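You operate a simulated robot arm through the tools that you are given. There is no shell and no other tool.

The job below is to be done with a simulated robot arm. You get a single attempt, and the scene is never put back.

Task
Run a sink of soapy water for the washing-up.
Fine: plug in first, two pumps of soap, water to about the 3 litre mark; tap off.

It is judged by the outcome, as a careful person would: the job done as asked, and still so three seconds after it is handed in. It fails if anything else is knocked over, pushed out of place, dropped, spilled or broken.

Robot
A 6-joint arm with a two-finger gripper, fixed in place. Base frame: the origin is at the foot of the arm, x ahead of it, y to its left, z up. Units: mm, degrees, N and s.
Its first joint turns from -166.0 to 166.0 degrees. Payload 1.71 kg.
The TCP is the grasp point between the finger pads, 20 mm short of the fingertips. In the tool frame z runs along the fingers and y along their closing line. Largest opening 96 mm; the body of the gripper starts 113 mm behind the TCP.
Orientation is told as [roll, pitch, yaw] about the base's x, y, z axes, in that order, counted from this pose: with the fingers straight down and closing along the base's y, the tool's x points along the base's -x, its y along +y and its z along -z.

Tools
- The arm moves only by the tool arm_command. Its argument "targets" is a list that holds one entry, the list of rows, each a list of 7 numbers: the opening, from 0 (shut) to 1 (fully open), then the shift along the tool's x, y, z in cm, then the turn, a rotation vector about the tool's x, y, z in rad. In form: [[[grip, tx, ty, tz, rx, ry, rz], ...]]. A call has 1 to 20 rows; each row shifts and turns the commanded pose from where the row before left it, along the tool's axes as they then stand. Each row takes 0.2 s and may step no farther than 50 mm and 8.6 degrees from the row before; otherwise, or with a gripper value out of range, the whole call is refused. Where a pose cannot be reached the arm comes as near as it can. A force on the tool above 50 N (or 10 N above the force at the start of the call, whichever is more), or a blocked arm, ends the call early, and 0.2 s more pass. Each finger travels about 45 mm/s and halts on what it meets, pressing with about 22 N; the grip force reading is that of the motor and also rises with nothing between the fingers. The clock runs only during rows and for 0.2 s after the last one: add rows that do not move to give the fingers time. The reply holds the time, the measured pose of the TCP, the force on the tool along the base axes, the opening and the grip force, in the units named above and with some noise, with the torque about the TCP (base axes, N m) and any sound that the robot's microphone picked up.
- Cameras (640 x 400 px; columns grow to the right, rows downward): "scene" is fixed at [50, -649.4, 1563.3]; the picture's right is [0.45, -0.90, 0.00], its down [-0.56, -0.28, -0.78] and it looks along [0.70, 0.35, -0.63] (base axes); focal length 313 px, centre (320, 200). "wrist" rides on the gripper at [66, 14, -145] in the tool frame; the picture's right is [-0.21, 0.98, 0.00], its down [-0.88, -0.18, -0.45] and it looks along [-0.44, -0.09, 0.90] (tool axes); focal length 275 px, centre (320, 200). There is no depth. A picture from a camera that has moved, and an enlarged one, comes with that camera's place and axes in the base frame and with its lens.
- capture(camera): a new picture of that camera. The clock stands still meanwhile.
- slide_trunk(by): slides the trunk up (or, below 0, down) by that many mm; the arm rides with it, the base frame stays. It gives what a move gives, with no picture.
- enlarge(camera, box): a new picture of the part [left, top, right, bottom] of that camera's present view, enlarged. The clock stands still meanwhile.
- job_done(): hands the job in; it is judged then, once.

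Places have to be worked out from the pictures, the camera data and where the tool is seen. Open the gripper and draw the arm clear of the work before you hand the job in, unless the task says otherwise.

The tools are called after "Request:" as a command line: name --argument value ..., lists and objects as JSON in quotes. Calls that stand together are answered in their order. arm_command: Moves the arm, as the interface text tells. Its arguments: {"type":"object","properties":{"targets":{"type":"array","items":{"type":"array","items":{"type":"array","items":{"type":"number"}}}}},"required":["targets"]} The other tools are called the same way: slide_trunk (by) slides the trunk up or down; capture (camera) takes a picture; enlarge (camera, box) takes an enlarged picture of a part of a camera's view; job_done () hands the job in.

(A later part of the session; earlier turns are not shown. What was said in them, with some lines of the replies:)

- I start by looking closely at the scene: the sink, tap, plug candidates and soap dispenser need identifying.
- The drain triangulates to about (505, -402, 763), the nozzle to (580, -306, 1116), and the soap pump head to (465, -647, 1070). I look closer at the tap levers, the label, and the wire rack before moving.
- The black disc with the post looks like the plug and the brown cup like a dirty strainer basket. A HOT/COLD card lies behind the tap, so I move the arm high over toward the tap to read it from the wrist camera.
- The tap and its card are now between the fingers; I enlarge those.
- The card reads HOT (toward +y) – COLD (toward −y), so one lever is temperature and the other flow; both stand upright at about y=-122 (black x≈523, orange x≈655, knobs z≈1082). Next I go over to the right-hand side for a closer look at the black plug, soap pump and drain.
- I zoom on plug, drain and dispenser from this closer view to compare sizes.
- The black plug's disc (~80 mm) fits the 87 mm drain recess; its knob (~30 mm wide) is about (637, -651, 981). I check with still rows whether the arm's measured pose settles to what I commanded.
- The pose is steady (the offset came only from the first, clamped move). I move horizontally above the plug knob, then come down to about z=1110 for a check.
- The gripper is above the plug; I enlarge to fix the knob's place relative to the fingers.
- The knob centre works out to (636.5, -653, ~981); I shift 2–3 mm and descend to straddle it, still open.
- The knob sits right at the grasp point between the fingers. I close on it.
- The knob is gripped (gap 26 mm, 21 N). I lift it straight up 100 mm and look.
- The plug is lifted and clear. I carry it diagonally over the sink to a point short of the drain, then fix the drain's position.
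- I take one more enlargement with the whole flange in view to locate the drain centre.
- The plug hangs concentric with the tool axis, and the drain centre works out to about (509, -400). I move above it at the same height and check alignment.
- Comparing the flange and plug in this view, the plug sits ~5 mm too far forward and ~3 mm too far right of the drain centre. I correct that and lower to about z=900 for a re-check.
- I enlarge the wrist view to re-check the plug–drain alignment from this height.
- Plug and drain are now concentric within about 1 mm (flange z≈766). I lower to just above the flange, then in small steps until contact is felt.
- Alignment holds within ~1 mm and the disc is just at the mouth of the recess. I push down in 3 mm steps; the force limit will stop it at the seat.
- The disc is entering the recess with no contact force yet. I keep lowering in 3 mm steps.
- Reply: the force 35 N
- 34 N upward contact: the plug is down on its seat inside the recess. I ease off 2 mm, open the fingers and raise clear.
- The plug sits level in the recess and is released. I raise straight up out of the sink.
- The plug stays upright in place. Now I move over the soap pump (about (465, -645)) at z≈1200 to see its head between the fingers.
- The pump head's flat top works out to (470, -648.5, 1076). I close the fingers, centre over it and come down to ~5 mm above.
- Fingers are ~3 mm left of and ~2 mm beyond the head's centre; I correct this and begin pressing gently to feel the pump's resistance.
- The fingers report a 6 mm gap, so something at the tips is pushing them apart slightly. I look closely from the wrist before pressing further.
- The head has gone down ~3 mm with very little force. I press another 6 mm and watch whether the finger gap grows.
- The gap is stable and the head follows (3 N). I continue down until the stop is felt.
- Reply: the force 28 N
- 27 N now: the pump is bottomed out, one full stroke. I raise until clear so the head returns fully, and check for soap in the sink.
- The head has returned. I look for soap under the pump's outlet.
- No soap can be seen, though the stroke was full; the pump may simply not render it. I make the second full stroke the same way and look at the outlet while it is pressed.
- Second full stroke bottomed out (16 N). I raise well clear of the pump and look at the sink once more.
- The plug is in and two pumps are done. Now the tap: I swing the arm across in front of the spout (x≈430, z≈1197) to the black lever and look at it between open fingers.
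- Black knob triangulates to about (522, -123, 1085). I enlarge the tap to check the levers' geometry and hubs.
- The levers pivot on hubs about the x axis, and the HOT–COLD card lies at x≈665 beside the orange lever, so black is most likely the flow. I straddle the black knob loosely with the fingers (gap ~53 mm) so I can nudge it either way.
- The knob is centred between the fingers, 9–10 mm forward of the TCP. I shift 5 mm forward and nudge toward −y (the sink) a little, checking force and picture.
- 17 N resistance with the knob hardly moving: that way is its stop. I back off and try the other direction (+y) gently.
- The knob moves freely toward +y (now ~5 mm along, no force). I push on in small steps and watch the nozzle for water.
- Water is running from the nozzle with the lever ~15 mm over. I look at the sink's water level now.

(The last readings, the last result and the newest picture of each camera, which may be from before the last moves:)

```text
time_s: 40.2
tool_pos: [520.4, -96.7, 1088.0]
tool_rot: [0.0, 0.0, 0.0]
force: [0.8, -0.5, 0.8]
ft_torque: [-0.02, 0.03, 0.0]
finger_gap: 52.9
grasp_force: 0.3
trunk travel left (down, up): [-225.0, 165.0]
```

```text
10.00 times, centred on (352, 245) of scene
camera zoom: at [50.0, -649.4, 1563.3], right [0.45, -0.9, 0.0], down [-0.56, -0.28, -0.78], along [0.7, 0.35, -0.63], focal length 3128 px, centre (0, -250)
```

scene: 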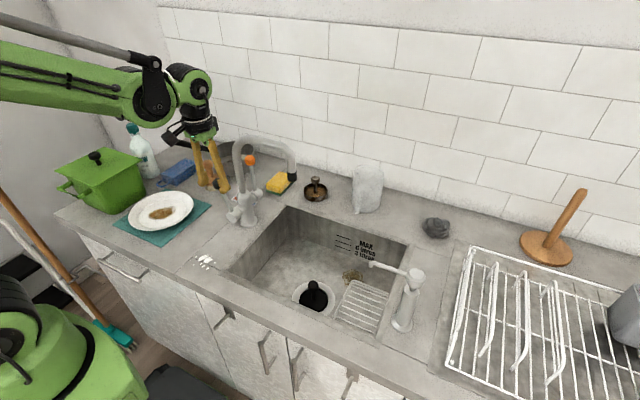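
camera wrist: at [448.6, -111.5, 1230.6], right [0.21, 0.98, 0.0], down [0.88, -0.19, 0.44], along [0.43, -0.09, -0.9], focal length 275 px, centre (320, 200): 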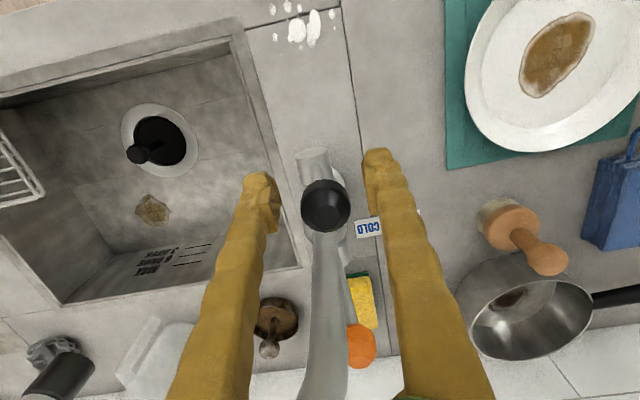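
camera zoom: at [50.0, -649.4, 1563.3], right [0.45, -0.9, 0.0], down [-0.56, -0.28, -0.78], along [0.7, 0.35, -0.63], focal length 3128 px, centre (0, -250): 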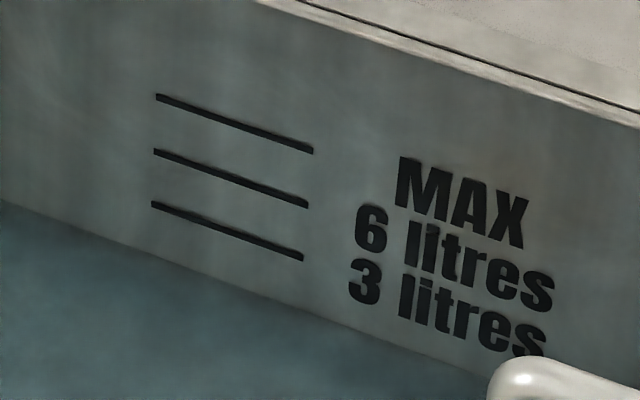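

The water has just covered the floor. The plug area looks different through the water, so I enlarge it to make sure the plug is still seated.

Request:
enlarge --camera "scene" --box '[270, 260, 366, 320]'

Request:
capture --camera "wrist"

```text
6.67 times, centred on (318, 290) of scene
camera zoom: at [50.0, -649.4, 1563.3], right [0.45, -0.9, 0.0], down [-0.56, -0.28, -0.78], along [0.7, 0.35, -0.63], focal length 2086 px, centre (333, -400)
```

zoom: 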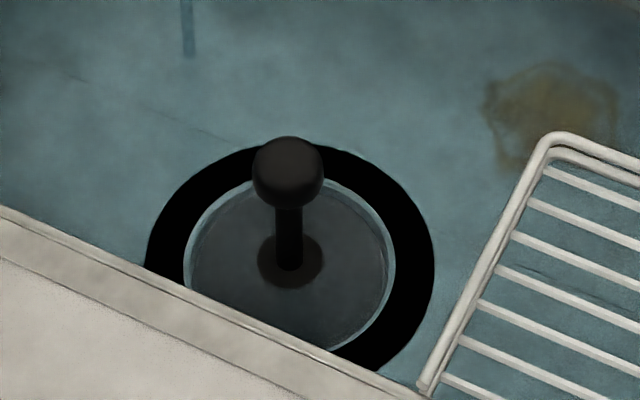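

```text
taken
camera wrist: at [454.0, -83.2, 1232.7], right [0.21, 0.98, 0.0], down [0.88, -0.18, 0.44], along [0.43, -0.09, -0.9], focal length 275 px, centre (320, 200)
```

wrist: 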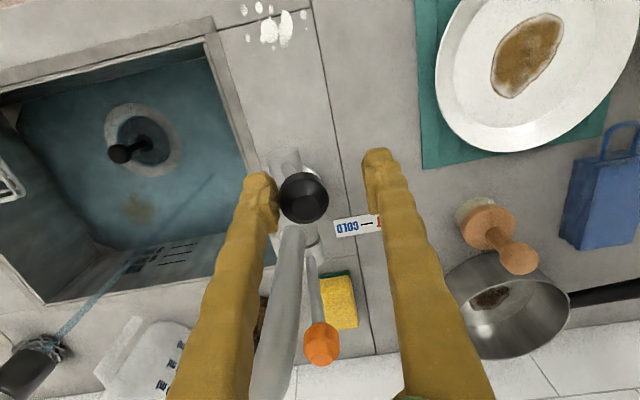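

The plug is in place (just a rendering effect of the shallow water). The 3 L line is about 25 mm above the floor; I hold for 1 s to gauge the flow rate.

Request:
arm_command --targets '[[[0.55, 0, 0, 0, 0, 0, 0], [0.55, 0, 0, 0, 0, 0, 0], [0.55, 0, 0, 0, 0, 0, 0], [0.55, 0, 0, 0, 0, 0, 0]]]'

Request:
enlarge --camera "scene" --box '[320, 225, 384, 265]'

Request:
enlarge --camera "scene" --box '[200, 150, 440, 300]'

```text
time_s: 41.2
tool_pos: [519.8, -96.5, 1086.0]
tool_rot: [0.0, 0.0, -0.1]
force: [0.3, 0.1, 0.0]
ft_torque: [-0.02, -0.01, -0.02]
finger_gap: 52.9
grasp_force: 0.0
trunk travel left (down, up): [-225.0, 165.0]
```

```text
10.00 times, centred on (352, 245) of scene
camera zoom: at [50.0, -649.4, 1563.3], right [0.45, -0.9, 0.0], down [-0.56, -0.28, -0.78], along [0.7, 0.35, -0.63], focal length 3128 px, centre (0, -250)
```

zoom: 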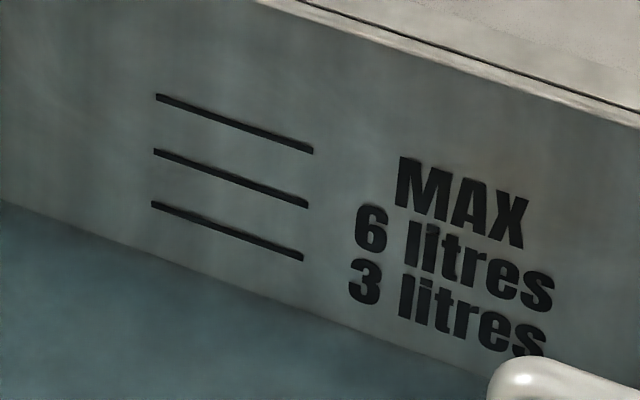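

```text
2.67 times, centred on (320, 225) of scene
camera zoom: at [50.0, -649.4, 1563.3], right [0.45, -0.9, 0.0], down [-0.56, -0.28, -0.78], along [0.7, 0.35, -0.63], focal length 834 px, centre (320, 133)
```

zoom: 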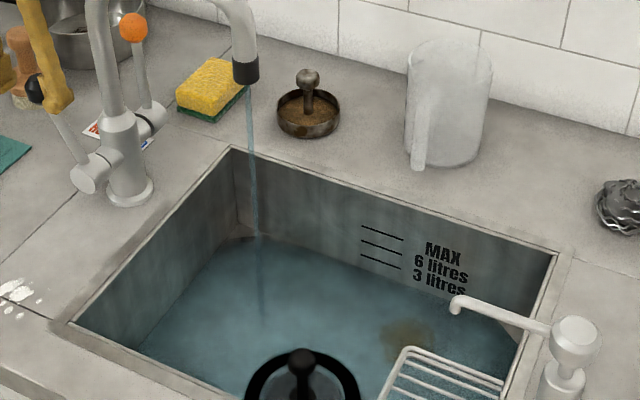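

The level rises slowly at this opening. I hold for 4 s more and measure again.

Request:
arm_command --targets '[[[0.55, 0, 0, 0, 0, 0, 0], [0.55, 0, 0, 0, 0, 0, 0], [0.55, 0, 0, 0, 0, 0, 0], [0.55, 0, 0, 0, 0, 0, 0], [0.55, 0, 0, 0, 0, 0, 0], [0.55, 0, 0, 0, 0, 0, 0], [0.55, 0, 0, 0, 0, 0, 0], [0.55, 0, 0, 0, 0, 0, 0], [0.55, 0, 0, 0, 0, 0, 0], [0.55, 0, 0, 0, 0, 0, 0], [0.55, 0, 0, 0, 0, 0, 0], [0.55, 0, 0, 0, 0, 0, 0], [0.55, 0, 0, 0, 0, 0, 0], [0.55, 0, 0, 0, 0, 0, 0], [0.55, 0, 0, 0, 0, 0, 0], [0.55, 0, 0, 0, 0, 0, 0], [0.55, 0, 0, 0, 0, 0, 0], [0.55, 0, 0, 0, 0, 0, 0], [0.55, 0, 0, 0, 0, 0, 0]]]'

Request:
enlarge --camera "scene" --box '[320, 225, 384, 265]'

Request:
enlarge --camera "scene" --box '[230, 190, 430, 315]'

```text
time_s: 45.2
tool_pos: [520.2, -96.3, 1087.4]
tool_rot: [-0.1, 0.0, -0.1]
force: [0.6, 0.4, 0.2]
ft_torque: [-0.02, 0.0, -0.01]
finger_gap: 52.7
grasp_force: 0.0
trunk travel left (down, up): [-225.0, 165.0]
```

```text
10.00 times, centred on (352, 245) of scene
camera zoom: at [50.0, -649.4, 1563.3], right [0.45, -0.9, 0.0], down [-0.56, -0.28, -0.78], along [0.7, 0.35, -0.63], focal length 3128 px, centre (0, -250)
```

zoom: 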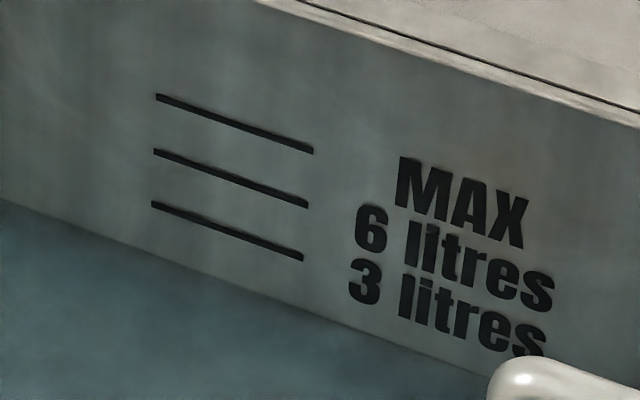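

```text
3.20 times, centred on (330, 252) of scene
camera zoom: at [50.0, -649.4, 1563.3], right [0.45, -0.9, 0.0], down [-0.56, -0.28, -0.78], along [0.7, 0.35, -0.63], focal length 1001 px, centre (288, 32)
```

zoom: 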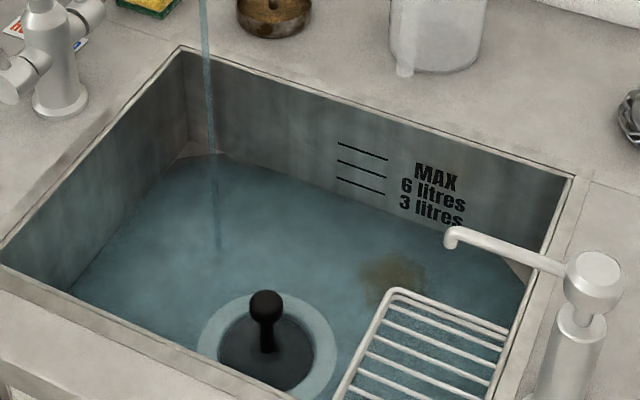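

The level has only crept up a millimetre or two in 5 s, so I open further: 20 mm more toward +y, following the arc slightly downward.

Request:
arm_command --targets '[[[0.55, 0, 0.7, 0, 0, 0, 0], [0.55, 0, 0.7, 0.1, 0, 0, 0], [0.55, 0, 0.6, 0.2, 0, 0, 0], [0.55, 0, 0, 0, 0, 0, 0], [0.55, 0, 0, 0, 0, 0, 0]]]'

Request:
enlarge --camera "scene" --box '[200, 120, 440, 270]'

Request:
enlarge --camera "scene" --box '[320, 225, 384, 265]'

Request:
capture --camera "wrist"

```text
time_s: 46.4
tool_pos: [519.3, -76.4, 1082.9]
tool_rot: [0.0, 0.0, 0.0]
force: [-0.6, 0.3, 0.0]
ft_torque: [-0.01, -0.01, -0.01]
finger_gap: 52.7
grasp_force: 0.0
trunk travel left (down, up): [-225.0, 165.0]
```

```text
2.67 times, centred on (320, 195) of scene
camera zoom: at [50.0, -649.4, 1563.3], right [0.45, -0.9, 0.0], down [-0.56, -0.28, -0.78], along [0.7, 0.35, -0.63], focal length 834 px, centre (320, 213)
```

zoom: 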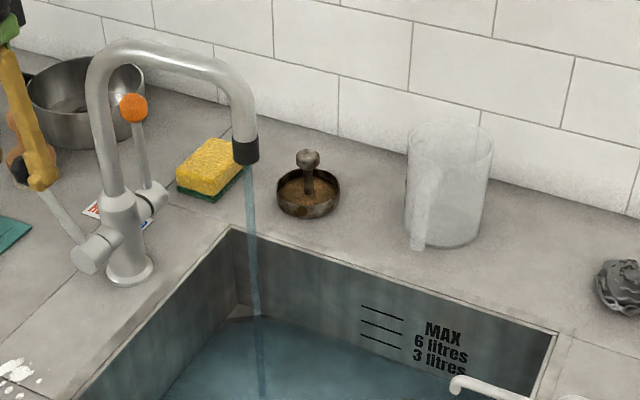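

```text
10.00 times, centred on (352, 245) of scene
camera zoom: at [50.0, -649.4, 1563.3], right [0.45, -0.9, 0.0], down [-0.56, -0.28, -0.78], along [0.7, 0.35, -0.63], focal length 3128 px, centre (0, -250)
```

zoom: 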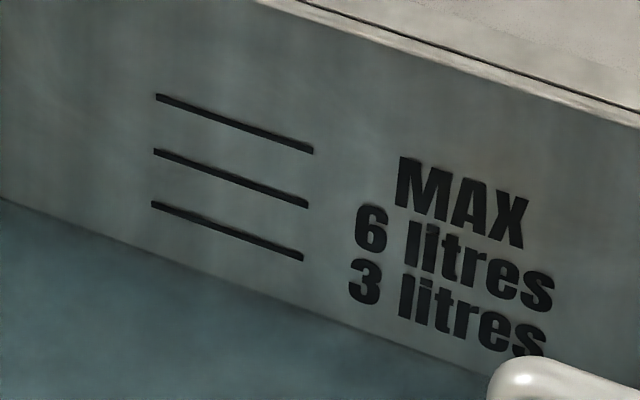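

```text
taken
camera wrist: at [454.2, -63.7, 1228.9], right [0.21, 0.98, 0.0], down [0.88, -0.19, 0.44], along [0.43, -0.09, -0.9], focal length 275 px, centre (320, 200)
```

wrist: 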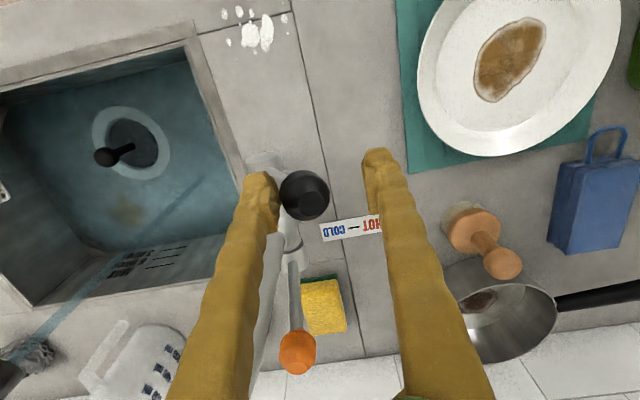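

The stream is visibly thicker. I hold 3.6 s and measure the rise.

Request:
arm_command --targets '[[[0.55, 0, 0, 0, 0, 0, 0], [0.55, 0, 0, 0, 0, 0, 0], [0.55, 0, 0, 0, 0, 0, 0], [0.55, 0, 0, 0, 0, 0, 0], [0.55, 0, 0, 0, 0, 0, 0], [0.55, 0, 0, 0, 0, 0, 0], [0.55, 0, 0, 0, 0, 0, 0], [0.55, 0, 0, 0, 0, 0, 0], [0.55, 0, 0, 0, 0, 0, 0], [0.55, 0, 0, 0, 0, 0, 0], [0.55, 0, 0, 0, 0, 0, 0], [0.55, 0, 0, 0, 0, 0, 0], [0.55, 0, 0, 0, 0, 0, 0], [0.55, 0, 0, 0, 0, 0, 0], [0.55, 0, 0, 0, 0, 0, 0], [0.55, 0, 0, 0, 0, 0, 0], [0.55, 0, 0, 0, 0, 0, 0], [0.55, 0, 0, 0, 0, 0, 0]]]'

Request:
enlarge --camera "scene" --box '[320, 225, 384, 265]'

Request:
enlarge --camera "scene" --box '[230, 190, 430, 315]'

```text
time_s: 50.2
tool_pos: [520.2, -76.6, 1083.2]
tool_rot: [0.0, 0.0, -0.2]
force: [0.2, 0.0, 0.1]
ft_torque: [0.0, 0.02, -0.01]
finger_gap: 52.9
grasp_force: 0.0
trunk travel left (down, up): [-225.0, 165.0]
```

```text
10.00 times, centred on (352, 245) of scene
camera zoom: at [50.0, -649.4, 1563.3], right [0.45, -0.9, 0.0], down [-0.56, -0.28, -0.78], along [0.7, 0.35, -0.63], focal length 3128 px, centre (0, -250)
```

zoom: 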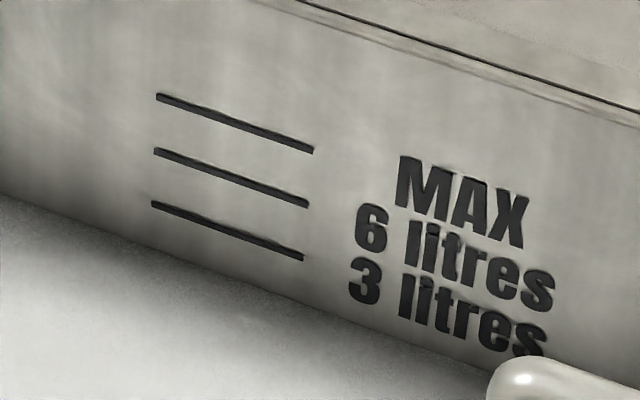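

```text
3.20 times, centred on (330, 252) of scene
camera zoom: at [50.0, -649.4, 1563.3], right [0.45, -0.9, 0.0], down [-0.56, -0.28, -0.78], along [0.7, 0.35, -0.63], focal length 1001 px, centre (288, 32)
```

zoom: 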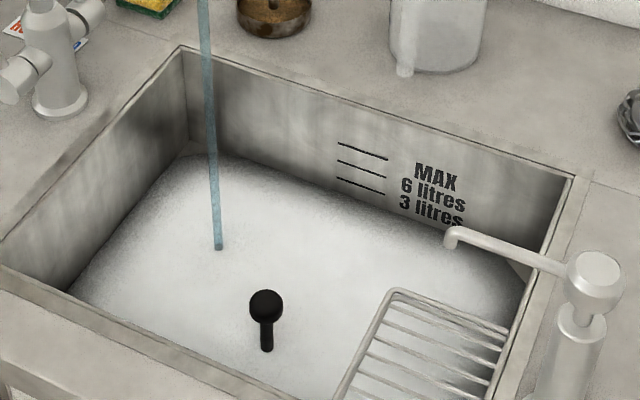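

Suds now cover the water, so the soap got in. The level has risen ~4–5 mm of the 25 mm needed; I open the lever another 15 mm to fill somewhat faster and hold.

Request:
arm_command --targets '[[[0.55, 0, 0.8, 0.2, 0, 0, 0], [0.55, 0, 0.7, 0.2, 0, 0, 0], [0.55, 0, 0, 0, 0, 0, 0], [0.55, 0, 0, 0, 0, 0, 0], [0.55, 0, 0, 0, 0, 0, 0], [0.55, 0, 0, 0, 0, 0, 0], [0.55, 0, 0, 0, 0, 0, 0], [0.55, 0, 0, 0, 0, 0, 0], [0.55, 0, 0, 0, 0, 0, 0], [0.55, 0, 0, 0, 0, 0, 0], [0.55, 0, 0, 0, 0, 0, 0], [0.55, 0, 0, 0, 0, 0, 0], [0.55, 0, 0, 0, 0, 0, 0], [0.55, 0, 0, 0, 0, 0, 0], [0.55, 0, 0, 0, 0, 0, 0], [0.55, 0, 0, 0, 0, 0, 0], [0.55, 0, 0, 0, 0, 0, 0]]]'

Request:
enlarge --camera "scene" --box '[320, 225, 384, 265]'

Request:
capture --camera "scene"

```text
time_s: 53.8
tool_pos: [520.4, -62.2, 1078.8]
tool_rot: [0.0, 0.0, 0.0]
force: [-0.4, -0.3, 0.7]
ft_torque: [0.0, -0.03, -0.04]
finger_gap: 52.9
grasp_force: 0.0
trunk travel left (down, up): [-225.0, 165.0]
```

```text
10.00 times, centred on (352, 245) of scene
camera zoom: at [50.0, -649.4, 1563.3], right [0.45, -0.9, 0.0], down [-0.56, -0.28, -0.78], along [0.7, 0.35, -0.63], focal length 3128 px, centre (0, -250)
```

zoom: 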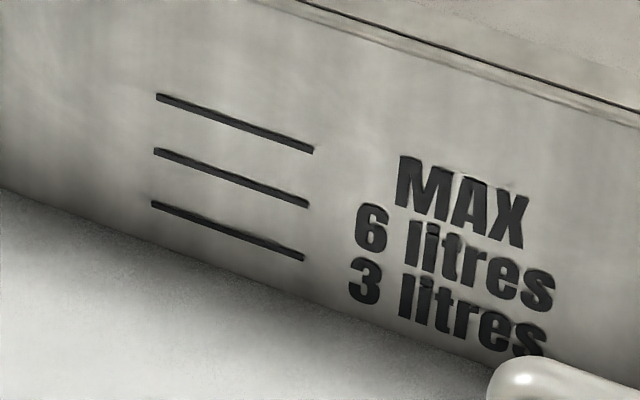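

```text
taken
```

scene: 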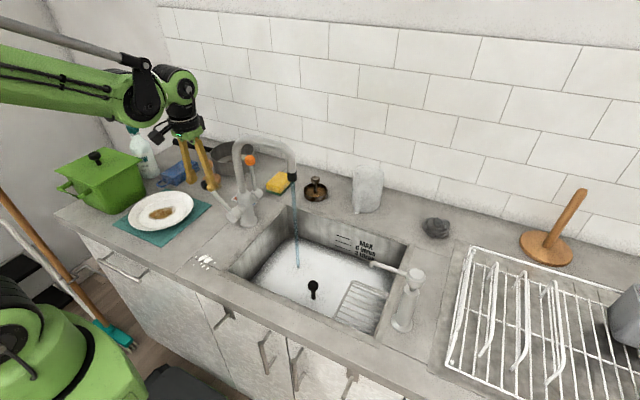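

The waterline is climbing at about 1.7 px/s in this view and needs ~37 px more to reach the 3 L line (≈22 s). I keep holding in 4 s pieces.

Request:
arm_command --targets '[[[0.55, 0, 0, 0, 0, 0, 0], [0.55, 0, 0, 0, 0, 0, 0], [0.55, 0, 0, 0, 0, 0, 0], [0.55, 0, 0, 0, 0, 0, 0], [0.55, 0, 0, 0, 0, 0, 0], [0.55, 0, 0, 0, 0, 0, 0], [0.55, 0, 0, 0, 0, 0, 0], [0.55, 0, 0, 0, 0, 0, 0], [0.55, 0, 0, 0, 0, 0, 0], [0.55, 0, 0, 0, 0, 0, 0], [0.55, 0, 0, 0, 0, 0, 0], [0.55, 0, 0, 0, 0, 0, 0], [0.55, 0, 0, 0, 0, 0, 0], [0.55, 0, 0, 0, 0, 0, 0], [0.55, 0, 0, 0, 0, 0, 0], [0.55, 0, 0, 0, 0, 0, 0], [0.55, 0, 0, 0, 0, 0, 0], [0.55, 0, 0, 0, 0, 0, 0], [0.55, 0, 0, 0, 0, 0, 0], [0.55, 0, 0, 0, 0, 0, 0]]]'

Request:
enlarge --camera "scene" --box '[320, 225, 384, 265]'

```text
time_s: 58.0
tool_pos: [520.1, -62.8, 1078.6]
tool_rot: [0.0, 0.0, -0.1]
force: [0.1, -0.6, 0.9]
ft_torque: [0.02, 0.01, 0.04]
finger_gap: 52.8
grasp_force: 0.1
trunk travel left (down, up): [-225.0, 165.0]
```

```text
10.00 times, centred on (352, 245) of scene
camera zoom: at [50.0, -649.4, 1563.3], right [0.45, -0.9, 0.0], down [-0.56, -0.28, -0.78], along [0.7, 0.35, -0.63], focal length 3128 px, centre (0, -250)
```

zoom: 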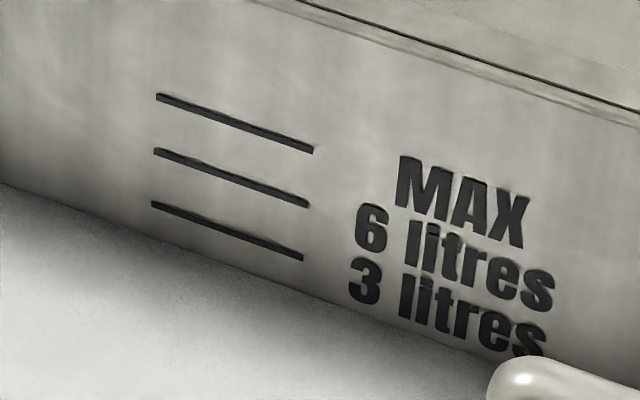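

Now at ~181 px (1.2 px/s), 32 px to go. I open the lever 15 mm further and hold.

Request:
arm_command --targets '[[[0.55, 0, 0.8, 0.4, 0, 0, 0], [0.55, 0, 0.7, 0.3, 0, 0, 0], [0.55, 0, 0, 0, 0, 0, 0], [0.55, 0, 0, 0, 0, 0, 0], [0.55, 0, 0, 0, 0, 0, 0], [0.55, 0, 0, 0, 0, 0, 0], [0.55, 0, 0, 0, 0, 0, 0], [0.55, 0, 0, 0, 0, 0, 0], [0.55, 0, 0, 0, 0, 0, 0], [0.55, 0, 0, 0, 0, 0, 0], [0.55, 0, 0, 0, 0, 0, 0], [0.55, 0, 0, 0, 0, 0, 0], [0.55, 0, 0, 0, 0, 0, 0], [0.55, 0, 0, 0, 0, 0, 0], [0.55, 0, 0, 0, 0, 0, 0], [0.55, 0, 0, 0, 0, 0, 0], [0.55, 0, 0, 0, 0, 0, 0], [0.55, 0, 0, 0, 0, 0, 0], [0.55, 0, 0, 0, 0, 0, 0], [0.55, 0, 0, 0, 0, 0, 0]]]'

Request:
enlarge --camera "scene" --box '[320, 225, 384, 265]'

Request:
enlarge --camera "scene" --box '[160, 120, 400, 270]'

```text
time_s: 62.2
tool_pos: [519.5, -48.0, 1072.1]
tool_rot: [-0.1, -0.1, -0.1]
force: [0.8, 1.2, 0.6]
ft_torque: [0.0, -0.02, 0.0]
finger_gap: 53.0
grasp_force: 0.0
trunk travel left (down, up): [-225.0, 165.0]
```

```text
10.00 times, centred on (352, 245) of scene
camera zoom: at [50.0, -649.4, 1563.3], right [0.45, -0.9, 0.0], down [-0.56, -0.28, -0.78], along [0.7, 0.35, -0.63], focal length 3128 px, centre (0, -250)
```

zoom: 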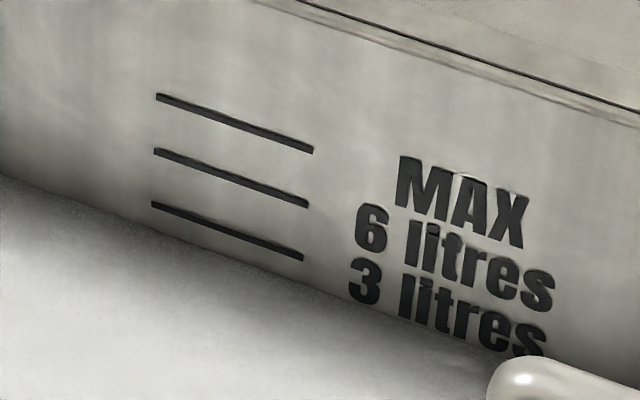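

```text
2.67 times, centred on (280, 195) of scene
camera zoom: at [50.0, -649.4, 1563.3], right [0.45, -0.9, 0.0], down [-0.56, -0.28, -0.78], along [0.7, 0.35, -0.63], focal length 834 px, centre (427, 213)
```

zoom: 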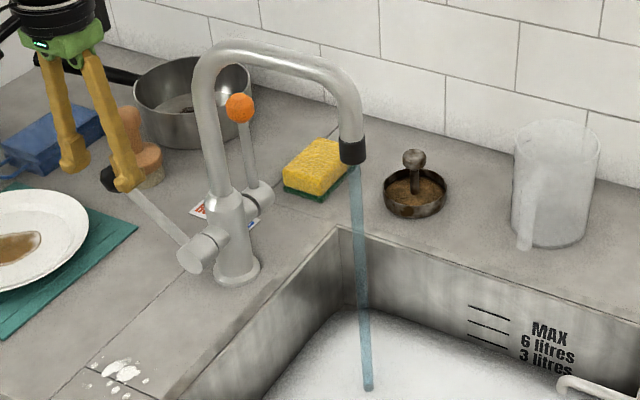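

Level ~174 px, rising 1.7 px/s; ~25 px (15 s) remain. I keep holding.

Request:
arm_command --targets '[[[0.55, 0, 0, 0, 0, 0, 0], [0.55, 0, 0, 0, 0, 0, 0], [0.55, 0, 0, 0, 0, 0, 0], [0.55, 0, 0, 0, 0, 0, 0], [0.55, 0, 0, 0, 0, 0, 0], [0.55, 0, 0, 0, 0, 0, 0], [0.55, 0, 0, 0, 0, 0, 0], [0.55, 0, 0, 0, 0, 0, 0], [0.55, 0, 0, 0, 0, 0, 0], [0.55, 0, 0, 0, 0, 0, 0], [0.55, 0, 0, 0, 0, 0, 0], [0.55, 0, 0, 0, 0, 0, 0], [0.55, 0, 0, 0, 0, 0, 0], [0.55, 0, 0, 0, 0, 0, 0], [0.55, 0, 0, 0, 0, 0, 0], [0.55, 0, 0, 0, 0, 0, 0], [0.55, 0, 0, 0, 0, 0, 0], [0.55, 0, 0, 0, 0, 0, 0], [0.55, 0, 0, 0, 0, 0, 0], [0.55, 0, 0, 0, 0, 0, 0]]]'

Request:
enlarge --camera "scene" --box '[320, 225, 384, 265]'

Request:
enlarge --camera "scene" --box '[328, 236, 360, 256]'

```text
time_s: 66.4
tool_pos: [519.3, -47.9, 1071.1]
tool_rot: [0.0, 0.0, 0.0]
force: [-0.6, -0.3, -0.1]
ft_torque: [0.02, -0.02, 0.01]
finger_gap: 52.6
grasp_force: 0.1
trunk travel left (down, up): [-225.0, 165.0]
```

```text
10.00 times, centred on (352, 245) of scene
camera zoom: at [50.0, -649.4, 1563.3], right [0.45, -0.9, 0.0], down [-0.56, -0.28, -0.78], along [0.7, 0.35, -0.63], focal length 3128 px, centre (0, -250)
```

zoom: 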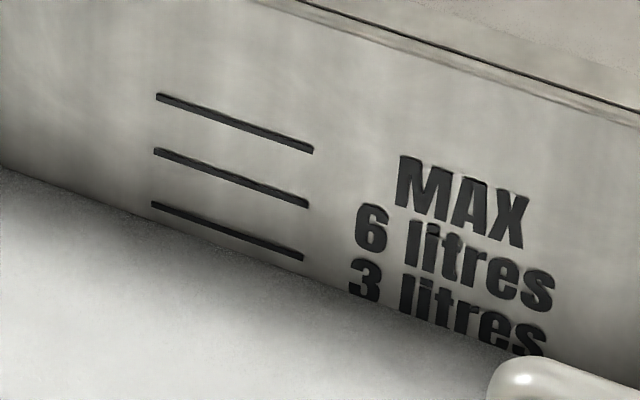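

```text
16.00 times, centred on (344, 246) of scene
camera zoom: at [50.0, -649.4, 1563.3], right [0.45, -0.9, 0.0], down [-0.56, -0.28, -0.78], along [0.7, 0.35, -0.63], focal length 5006 px, centre (-64, -536)
```

zoom: 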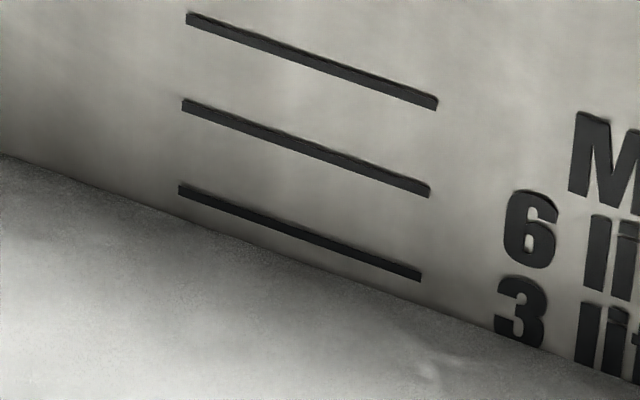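

The suds line is ~15–18 px (about 8 mm) below the 3 L line now. I hold another 4 s and re-measure.

Request:
arm_command --targets '[[[0.55, 0, 0, 0, 0, 0, 0], [0.55, 0, 0, 0, 0, 0, 0], [0.55, 0, 0, 0, 0, 0, 0], [0.55, 0, 0, 0, 0, 0, 0], [0.55, 0, 0, 0, 0, 0, 0], [0.55, 0, 0, 0, 0, 0, 0], [0.55, 0, 0, 0, 0, 0, 0], [0.55, 0, 0, 0, 0, 0, 0], [0.55, 0, 0, 0, 0, 0, 0], [0.55, 0, 0, 0, 0, 0, 0], [0.55, 0, 0, 0, 0, 0, 0], [0.55, 0, 0, 0, 0, 0, 0], [0.55, 0, 0, 0, 0, 0, 0], [0.55, 0, 0, 0, 0, 0, 0], [0.55, 0, 0, 0, 0, 0, 0], [0.55, 0, 0, 0, 0, 0, 0], [0.55, 0, 0, 0, 0, 0, 0], [0.55, 0, 0, 0, 0, 0, 0], [0.55, 0, 0, 0, 0, 0, 0]]]'

Request:
enlarge --camera "scene" --box '[320, 225, 384, 265]'

Request:
enlarge --camera "scene" --box '[328, 236, 360, 256]'

```text
time_s: 70.4
tool_pos: [521.2, -47.6, 1071.7]
tool_rot: [-0.1, 0.0, -0.1]
force: [-0.1, 0.7, -0.6]
ft_torque: [-0.03, -0.01, 0.0]
finger_gap: 52.9
grasp_force: 0.0
trunk travel left (down, up): [-225.0, 165.0]
```

```text
10.00 times, centred on (352, 245) of scene
camera zoom: at [50.0, -649.4, 1563.3], right [0.45, -0.9, 0.0], down [-0.56, -0.28, -0.78], along [0.7, 0.35, -0.63], focal length 3128 px, centre (0, -250)
```

zoom: 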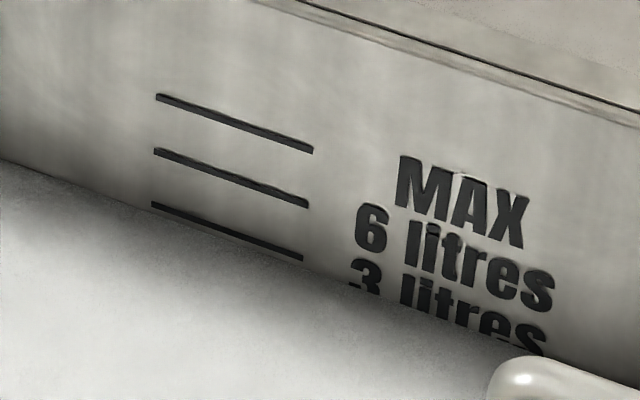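

```text
16.00 times, centred on (344, 246) of scene
camera zoom: at [50.0, -649.4, 1563.3], right [0.45, -0.9, 0.0], down [-0.56, -0.28, -0.78], along [0.7, 0.35, -0.63], focal length 5006 px, centre (-64, -536)
```

zoom: 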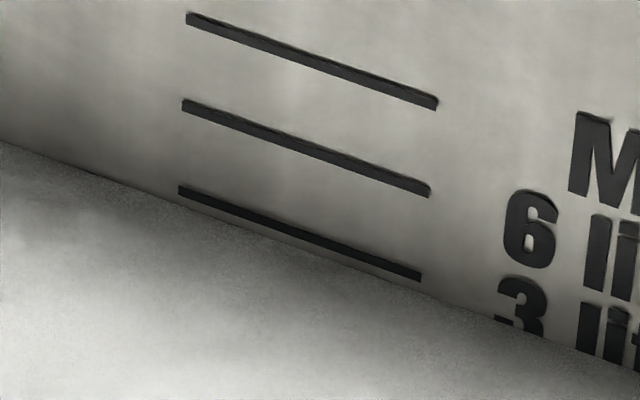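

The suds surface is ~4 mm below the 3 L line. I move the fingers across the slack toward the knob's other side without moving it, while filling 2.6 s more.

Request:
arm_command --targets '[[[0.55, 0, -0.7, 0, 0, 0, 0], [0.55, 0, -0.7, 0, 0, 0, 0], [0.55, 0, -0.5, 0, 0, 0, 0], [0.55, 0, 0, 0, 0, 0, 0], [0.55, 0, 0, 0, 0, 0, 0], [0.55, 0, 0, 0, 0, 0, 0], [0.55, 0, 0, 0, 0, 0, 0], [0.55, 0, 0, 0, 0, 0, 0], [0.55, 0, 0, 0, 0, 0, 0], [0.55, 0, 0, 0, 0, 0, 0], [0.55, 0, 0, 0, 0, 0, 0], [0.55, 0, 0, 0, 0, 0, 0]]]'

Request:
enlarge --camera "scene" --box '[328, 236, 360, 256]'

Request:
enlarge --camera "wrist" --box '[200, 125, 440, 275]'

```text
time_s: 73.0
tool_pos: [519.7, -65.2, 1071.5]
tool_rot: [0.0, 0.0, -0.1]
force: [-1.0, 0.1, 0.2]
ft_torque: [-0.01, -0.02, 0.01]
finger_gap: 53.0
grasp_force: 0.1
trunk travel left (down, up): [-225.0, 165.0]
```

```text
16.00 times, centred on (344, 246) of scene
camera zoom: at [50.0, -649.4, 1563.3], right [0.45, -0.9, 0.0], down [-0.56, -0.28, -0.78], along [0.7, 0.35, -0.63], focal length 5006 px, centre (-64, -536)
```

zoom: 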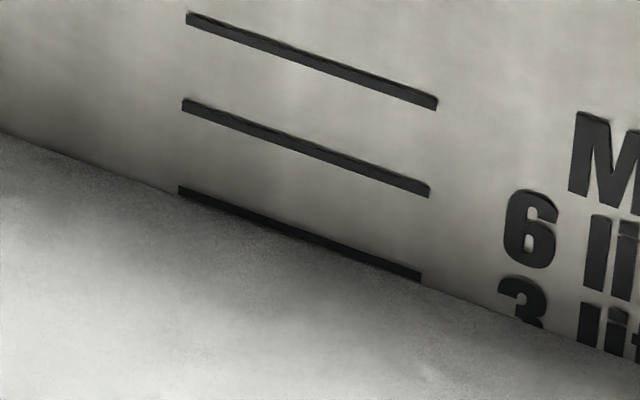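

```text
2.67 times, centred on (320, 200) of wrist
camera zoom: at [453.8, -53.3, 1217.2], right [0.21, 0.98, 0.0], down [0.88, -0.19, 0.44], along [0.43, -0.09, -0.9], focal length 734 px, centre (320, 200)
```

zoom: 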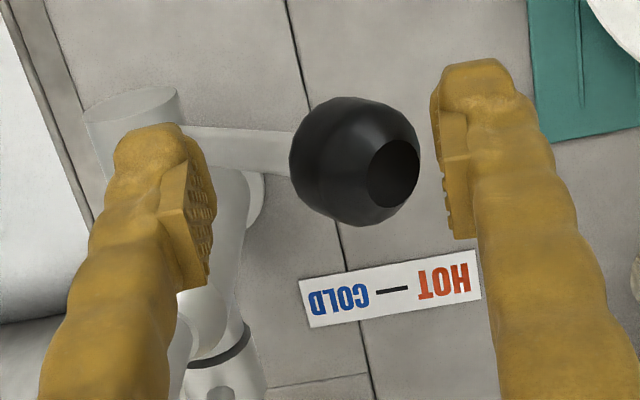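

The suds are now at the lower edge of the 3 L line. I let it run 1.4 s more and then push the lever back to its closed stop in one smooth sweep.

Request:
arm_command --targets '[[[0.55, 0, 0, 0, 0, 0, 0], [0.55, 0, 0, 0, 0, 0, 0], [0.55, 0, 0, 0, 0, 0, 0], [0.55, 0, 0, 0, 0, 0, 0], [0.55, 0, 0, 0, 0, 0, 0], [0.55, 0, 0, 0, 0, 0, 0], [0.55, 0, 0, 0, 0, 0, 0], [0.55, 0, -1.0, -0.2, 0, 0, 0], [0.55, 0, -1.0, -0.3, 0, 0, 0], [0.55, 0, -1.0, -0.3, 0, 0, 0], [0.55, 0, -1.0, -0.3, 0, 0, 0], [0.55, 0, -1.0, -0.2, 0, 0, 0], [0.55, 0, -1.0, -0.1, 0, 0, 0], [0.55, 0, -1.0, 0, 0, 0, 0], [0.55, 0, 0, 0, 0, 0, 0]]]'

Request:
enlarge --camera "scene" --box '[200, 120, 440, 270]'

Request:
enlarge --camera "scene" --box '[328, 236, 360, 256]'

```text
time_s: 76.2
tool_pos: [520.0, -136.6, 1086.5]
tool_rot: [0.0, 0.1, -0.1]
force: [1.6, 1.3, 0.1]
ft_torque: [0.05, -0.04, 0.02]
finger_gap: 54.0
grasp_force: 1.2
trunk travel left (down, up): [-225.0, 165.0]
```

```text
2.67 times, centred on (320, 195) of scene
camera zoom: at [50.0, -649.4, 1563.3], right [0.45, -0.9, 0.0], down [-0.56, -0.28, -0.78], along [0.7, 0.35, -0.63], focal length 834 px, centre (320, 213)
```

zoom: 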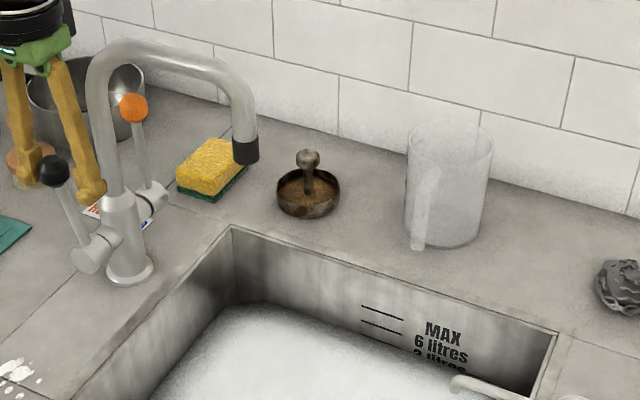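

```text
16.00 times, centred on (344, 246) of scene
camera zoom: at [50.0, -649.4, 1563.3], right [0.45, -0.9, 0.0], down [-0.56, -0.28, -0.78], along [0.7, 0.35, -0.63], focal length 5006 px, centre (-64, -536)
```

zoom: 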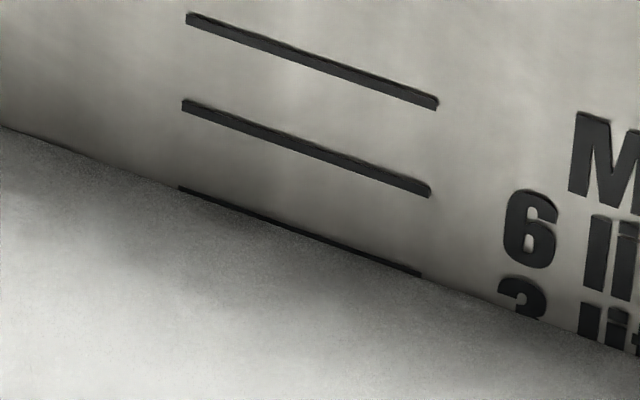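

The stream has stopped and the surface sits right on the 3 L line; the lever is back at its original stop. I centre the fingers off the knob and wait a second to confirm no drip.

Request:
arm_command --targets '[[[0.55, 0, 0.6, 0, 0, 0, 0], [0.55, 0, 0.6, 0, 0, 0, 0], [0.55, 0, 0, 0, 0, 0, 0], [0.55, 0, 0, 0, 0, 0, 0], [0.55, 0, 0, 0, 0, 0, 0], [0.55, 0, 0, 0, 0, 0, 0]]]'

Request:
enlarge --camera "wrist" --box '[200, 125, 440, 275]'

Request:
enlarge --camera "scene" --box '[240, 150, 400, 250]'

Request:
enlarge --camera "scene" --box '[328, 236, 360, 256]'

```text
time_s: 77.6
tool_pos: [520.6, -124.1, 1085.3]
tool_rot: [0.0, 0.0, -0.1]
force: [-1.1, -1.4, 0.3]
ft_torque: [-0.03, -0.03, 0.01]
finger_gap: 52.6
grasp_force: 0.0
trunk travel left (down, up): [-225.0, 165.0]
```

```text
2.67 times, centred on (320, 200) of wrist
camera zoom: at [453.9, -111.2, 1232.0], right [0.21, 0.98, 0.0], down [0.88, -0.19, 0.44], along [0.43, -0.09, -0.9], focal length 734 px, centre (320, 200)
```

zoom: 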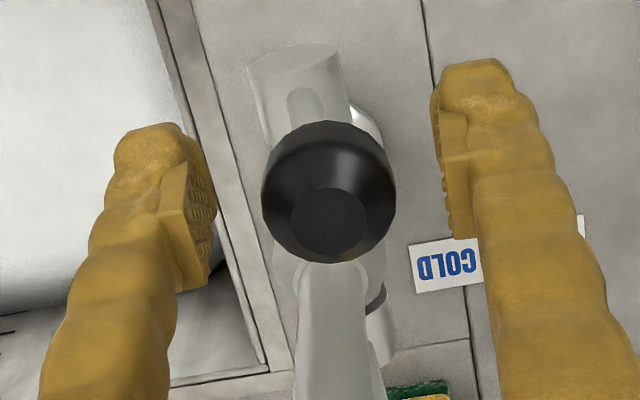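

```text
4.00 times, centred on (320, 200) of scene
camera zoom: at [50.0, -649.4, 1563.3], right [0.45, -0.9, 0.0], down [-0.56, -0.28, -0.78], along [0.7, 0.35, -0.63], focal length 1251 px, centre (320, 200)
```

zoom: 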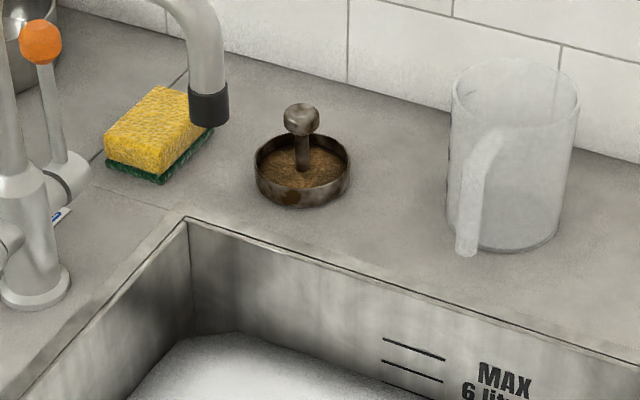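

```text
16.00 times, centred on (344, 246) of scene
camera zoom: at [50.0, -649.4, 1563.3], right [0.45, -0.9, 0.0], down [-0.56, -0.28, -0.78], along [0.7, 0.35, -0.63], focal length 5006 px, centre (-64, -536)
```

zoom: 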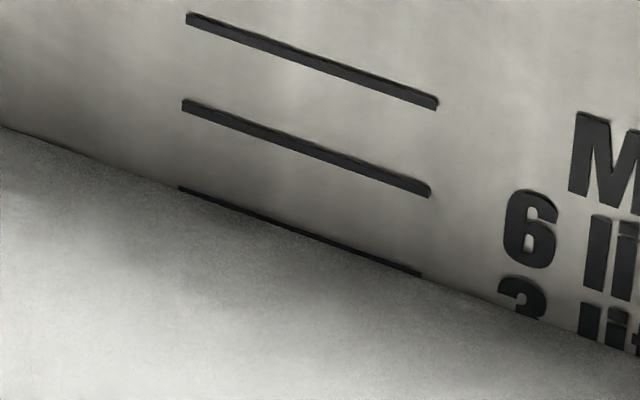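

The tap is off with no drip, the level is steady on the 3 L line, and the lever is untouched between the fingers. I lift straight up and retreat clear.

Request:
arm_command --targets '[[[0.55, 0, 0, -3.0, 0, 0, 0], [0.55, 0, 0, -4.0, 0, 0, 0], [0.55, 0, 0, -4.0, 0, 0, 0], [0.55, 0, 0, -1.5, 0, 0, 0], [0.8, 4.0, 0, 0, 0, 0, 0], [1, 4.0, 0, 0, 0, 0, 0], [1, 4.0, 0, 0, 0, 0, 0], [1, 3.0, 0, 0, 0, 0, 0], [1, 0, 0, 0, 0, 0, 0], [1, 0, 0, 0, 0, 0, 0], [1, 0, 0, 0, 0, 0, 0], [1, 0, 0, 0, 0, 0, 0]]]'

Request:
capture --camera "scene"

Request:
enlarge --camera "scene" --box '[328, 236, 360, 256]'

Request:
enlarge --camera "scene" --box '[200, 150, 440, 300]'

```text
time_s: 80.2
tool_pos: [369.7, -124.6, 1211.5]
tool_rot: [0.0, -0.1, -0.2]
force: [0.3, -0.1, -0.5]
ft_torque: [-0.01, 0.03, 0.0]
finger_gap: 96.0
grasp_force: 0.1
trunk travel left (down, up): [-225.0, 165.0]
```

```text
taken
```

scene: 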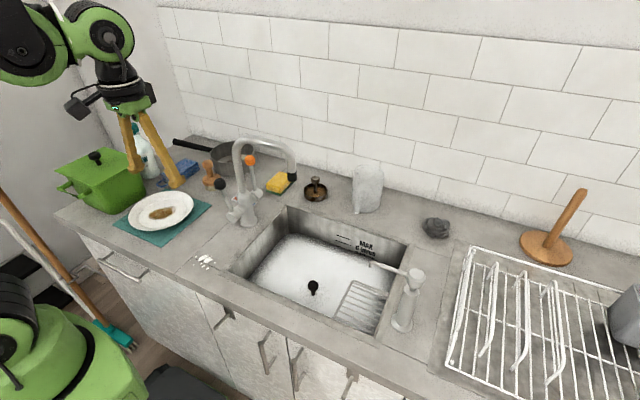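

```text
16.00 times, centred on (344, 246) of scene
camera zoom: at [50.0, -649.4, 1563.3], right [0.45, -0.9, 0.0], down [-0.56, -0.28, -0.78], along [0.7, 0.35, -0.63], focal length 5006 px, centre (-64, -536)
```

zoom: 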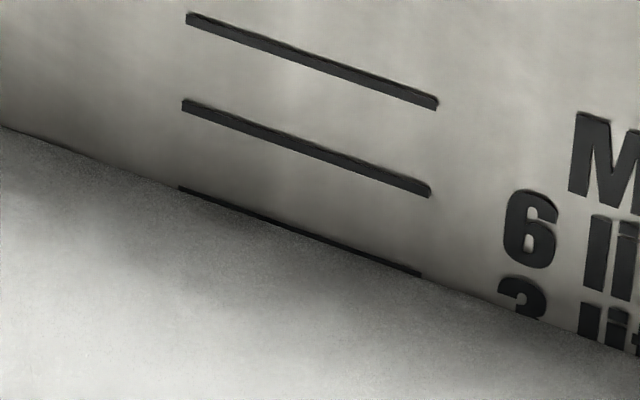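

```text
2.67 times, centred on (320, 225) of scene
camera zoom: at [50.0, -649.4, 1563.3], right [0.45, -0.9, 0.0], down [-0.56, -0.28, -0.78], along [0.7, 0.35, -0.63], focal length 834 px, centre (320, 133)
```

zoom: 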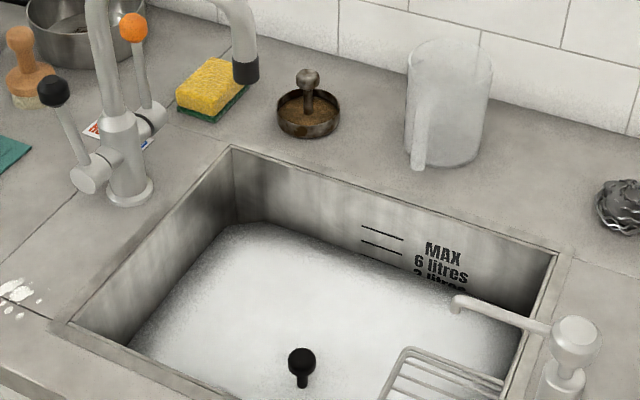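

The level has stayed on the 3 L line for about 4 s, the tap shows no drip, the plug stands in place, and nothing else has moved. The gripper is open and well clear, so I hand the job in.

Request:
job_done

```text
The job is handed in.
```

The sink is ready for the washing-up and the job is handed in. I don't have the verdict.

- **Plug:** the black plug is seated in the drain. It went in before the soap and water.
- **Soap:** I gave the pump two full presses. I couldn't see soap come out at the time, but suds covered the water once it was running.
- **Water:** it stands on the 3 litre line. It stayed there for the last few seconds I watched before handing in.
- **Tap:** it is off and not dripping. The black lever works the flow. I never touched the orange one, which looks like the temperature control, so the temperature is as it was set.

In the last pictures nothing else had moved or spilled. The gripper is open and clear of the sink.
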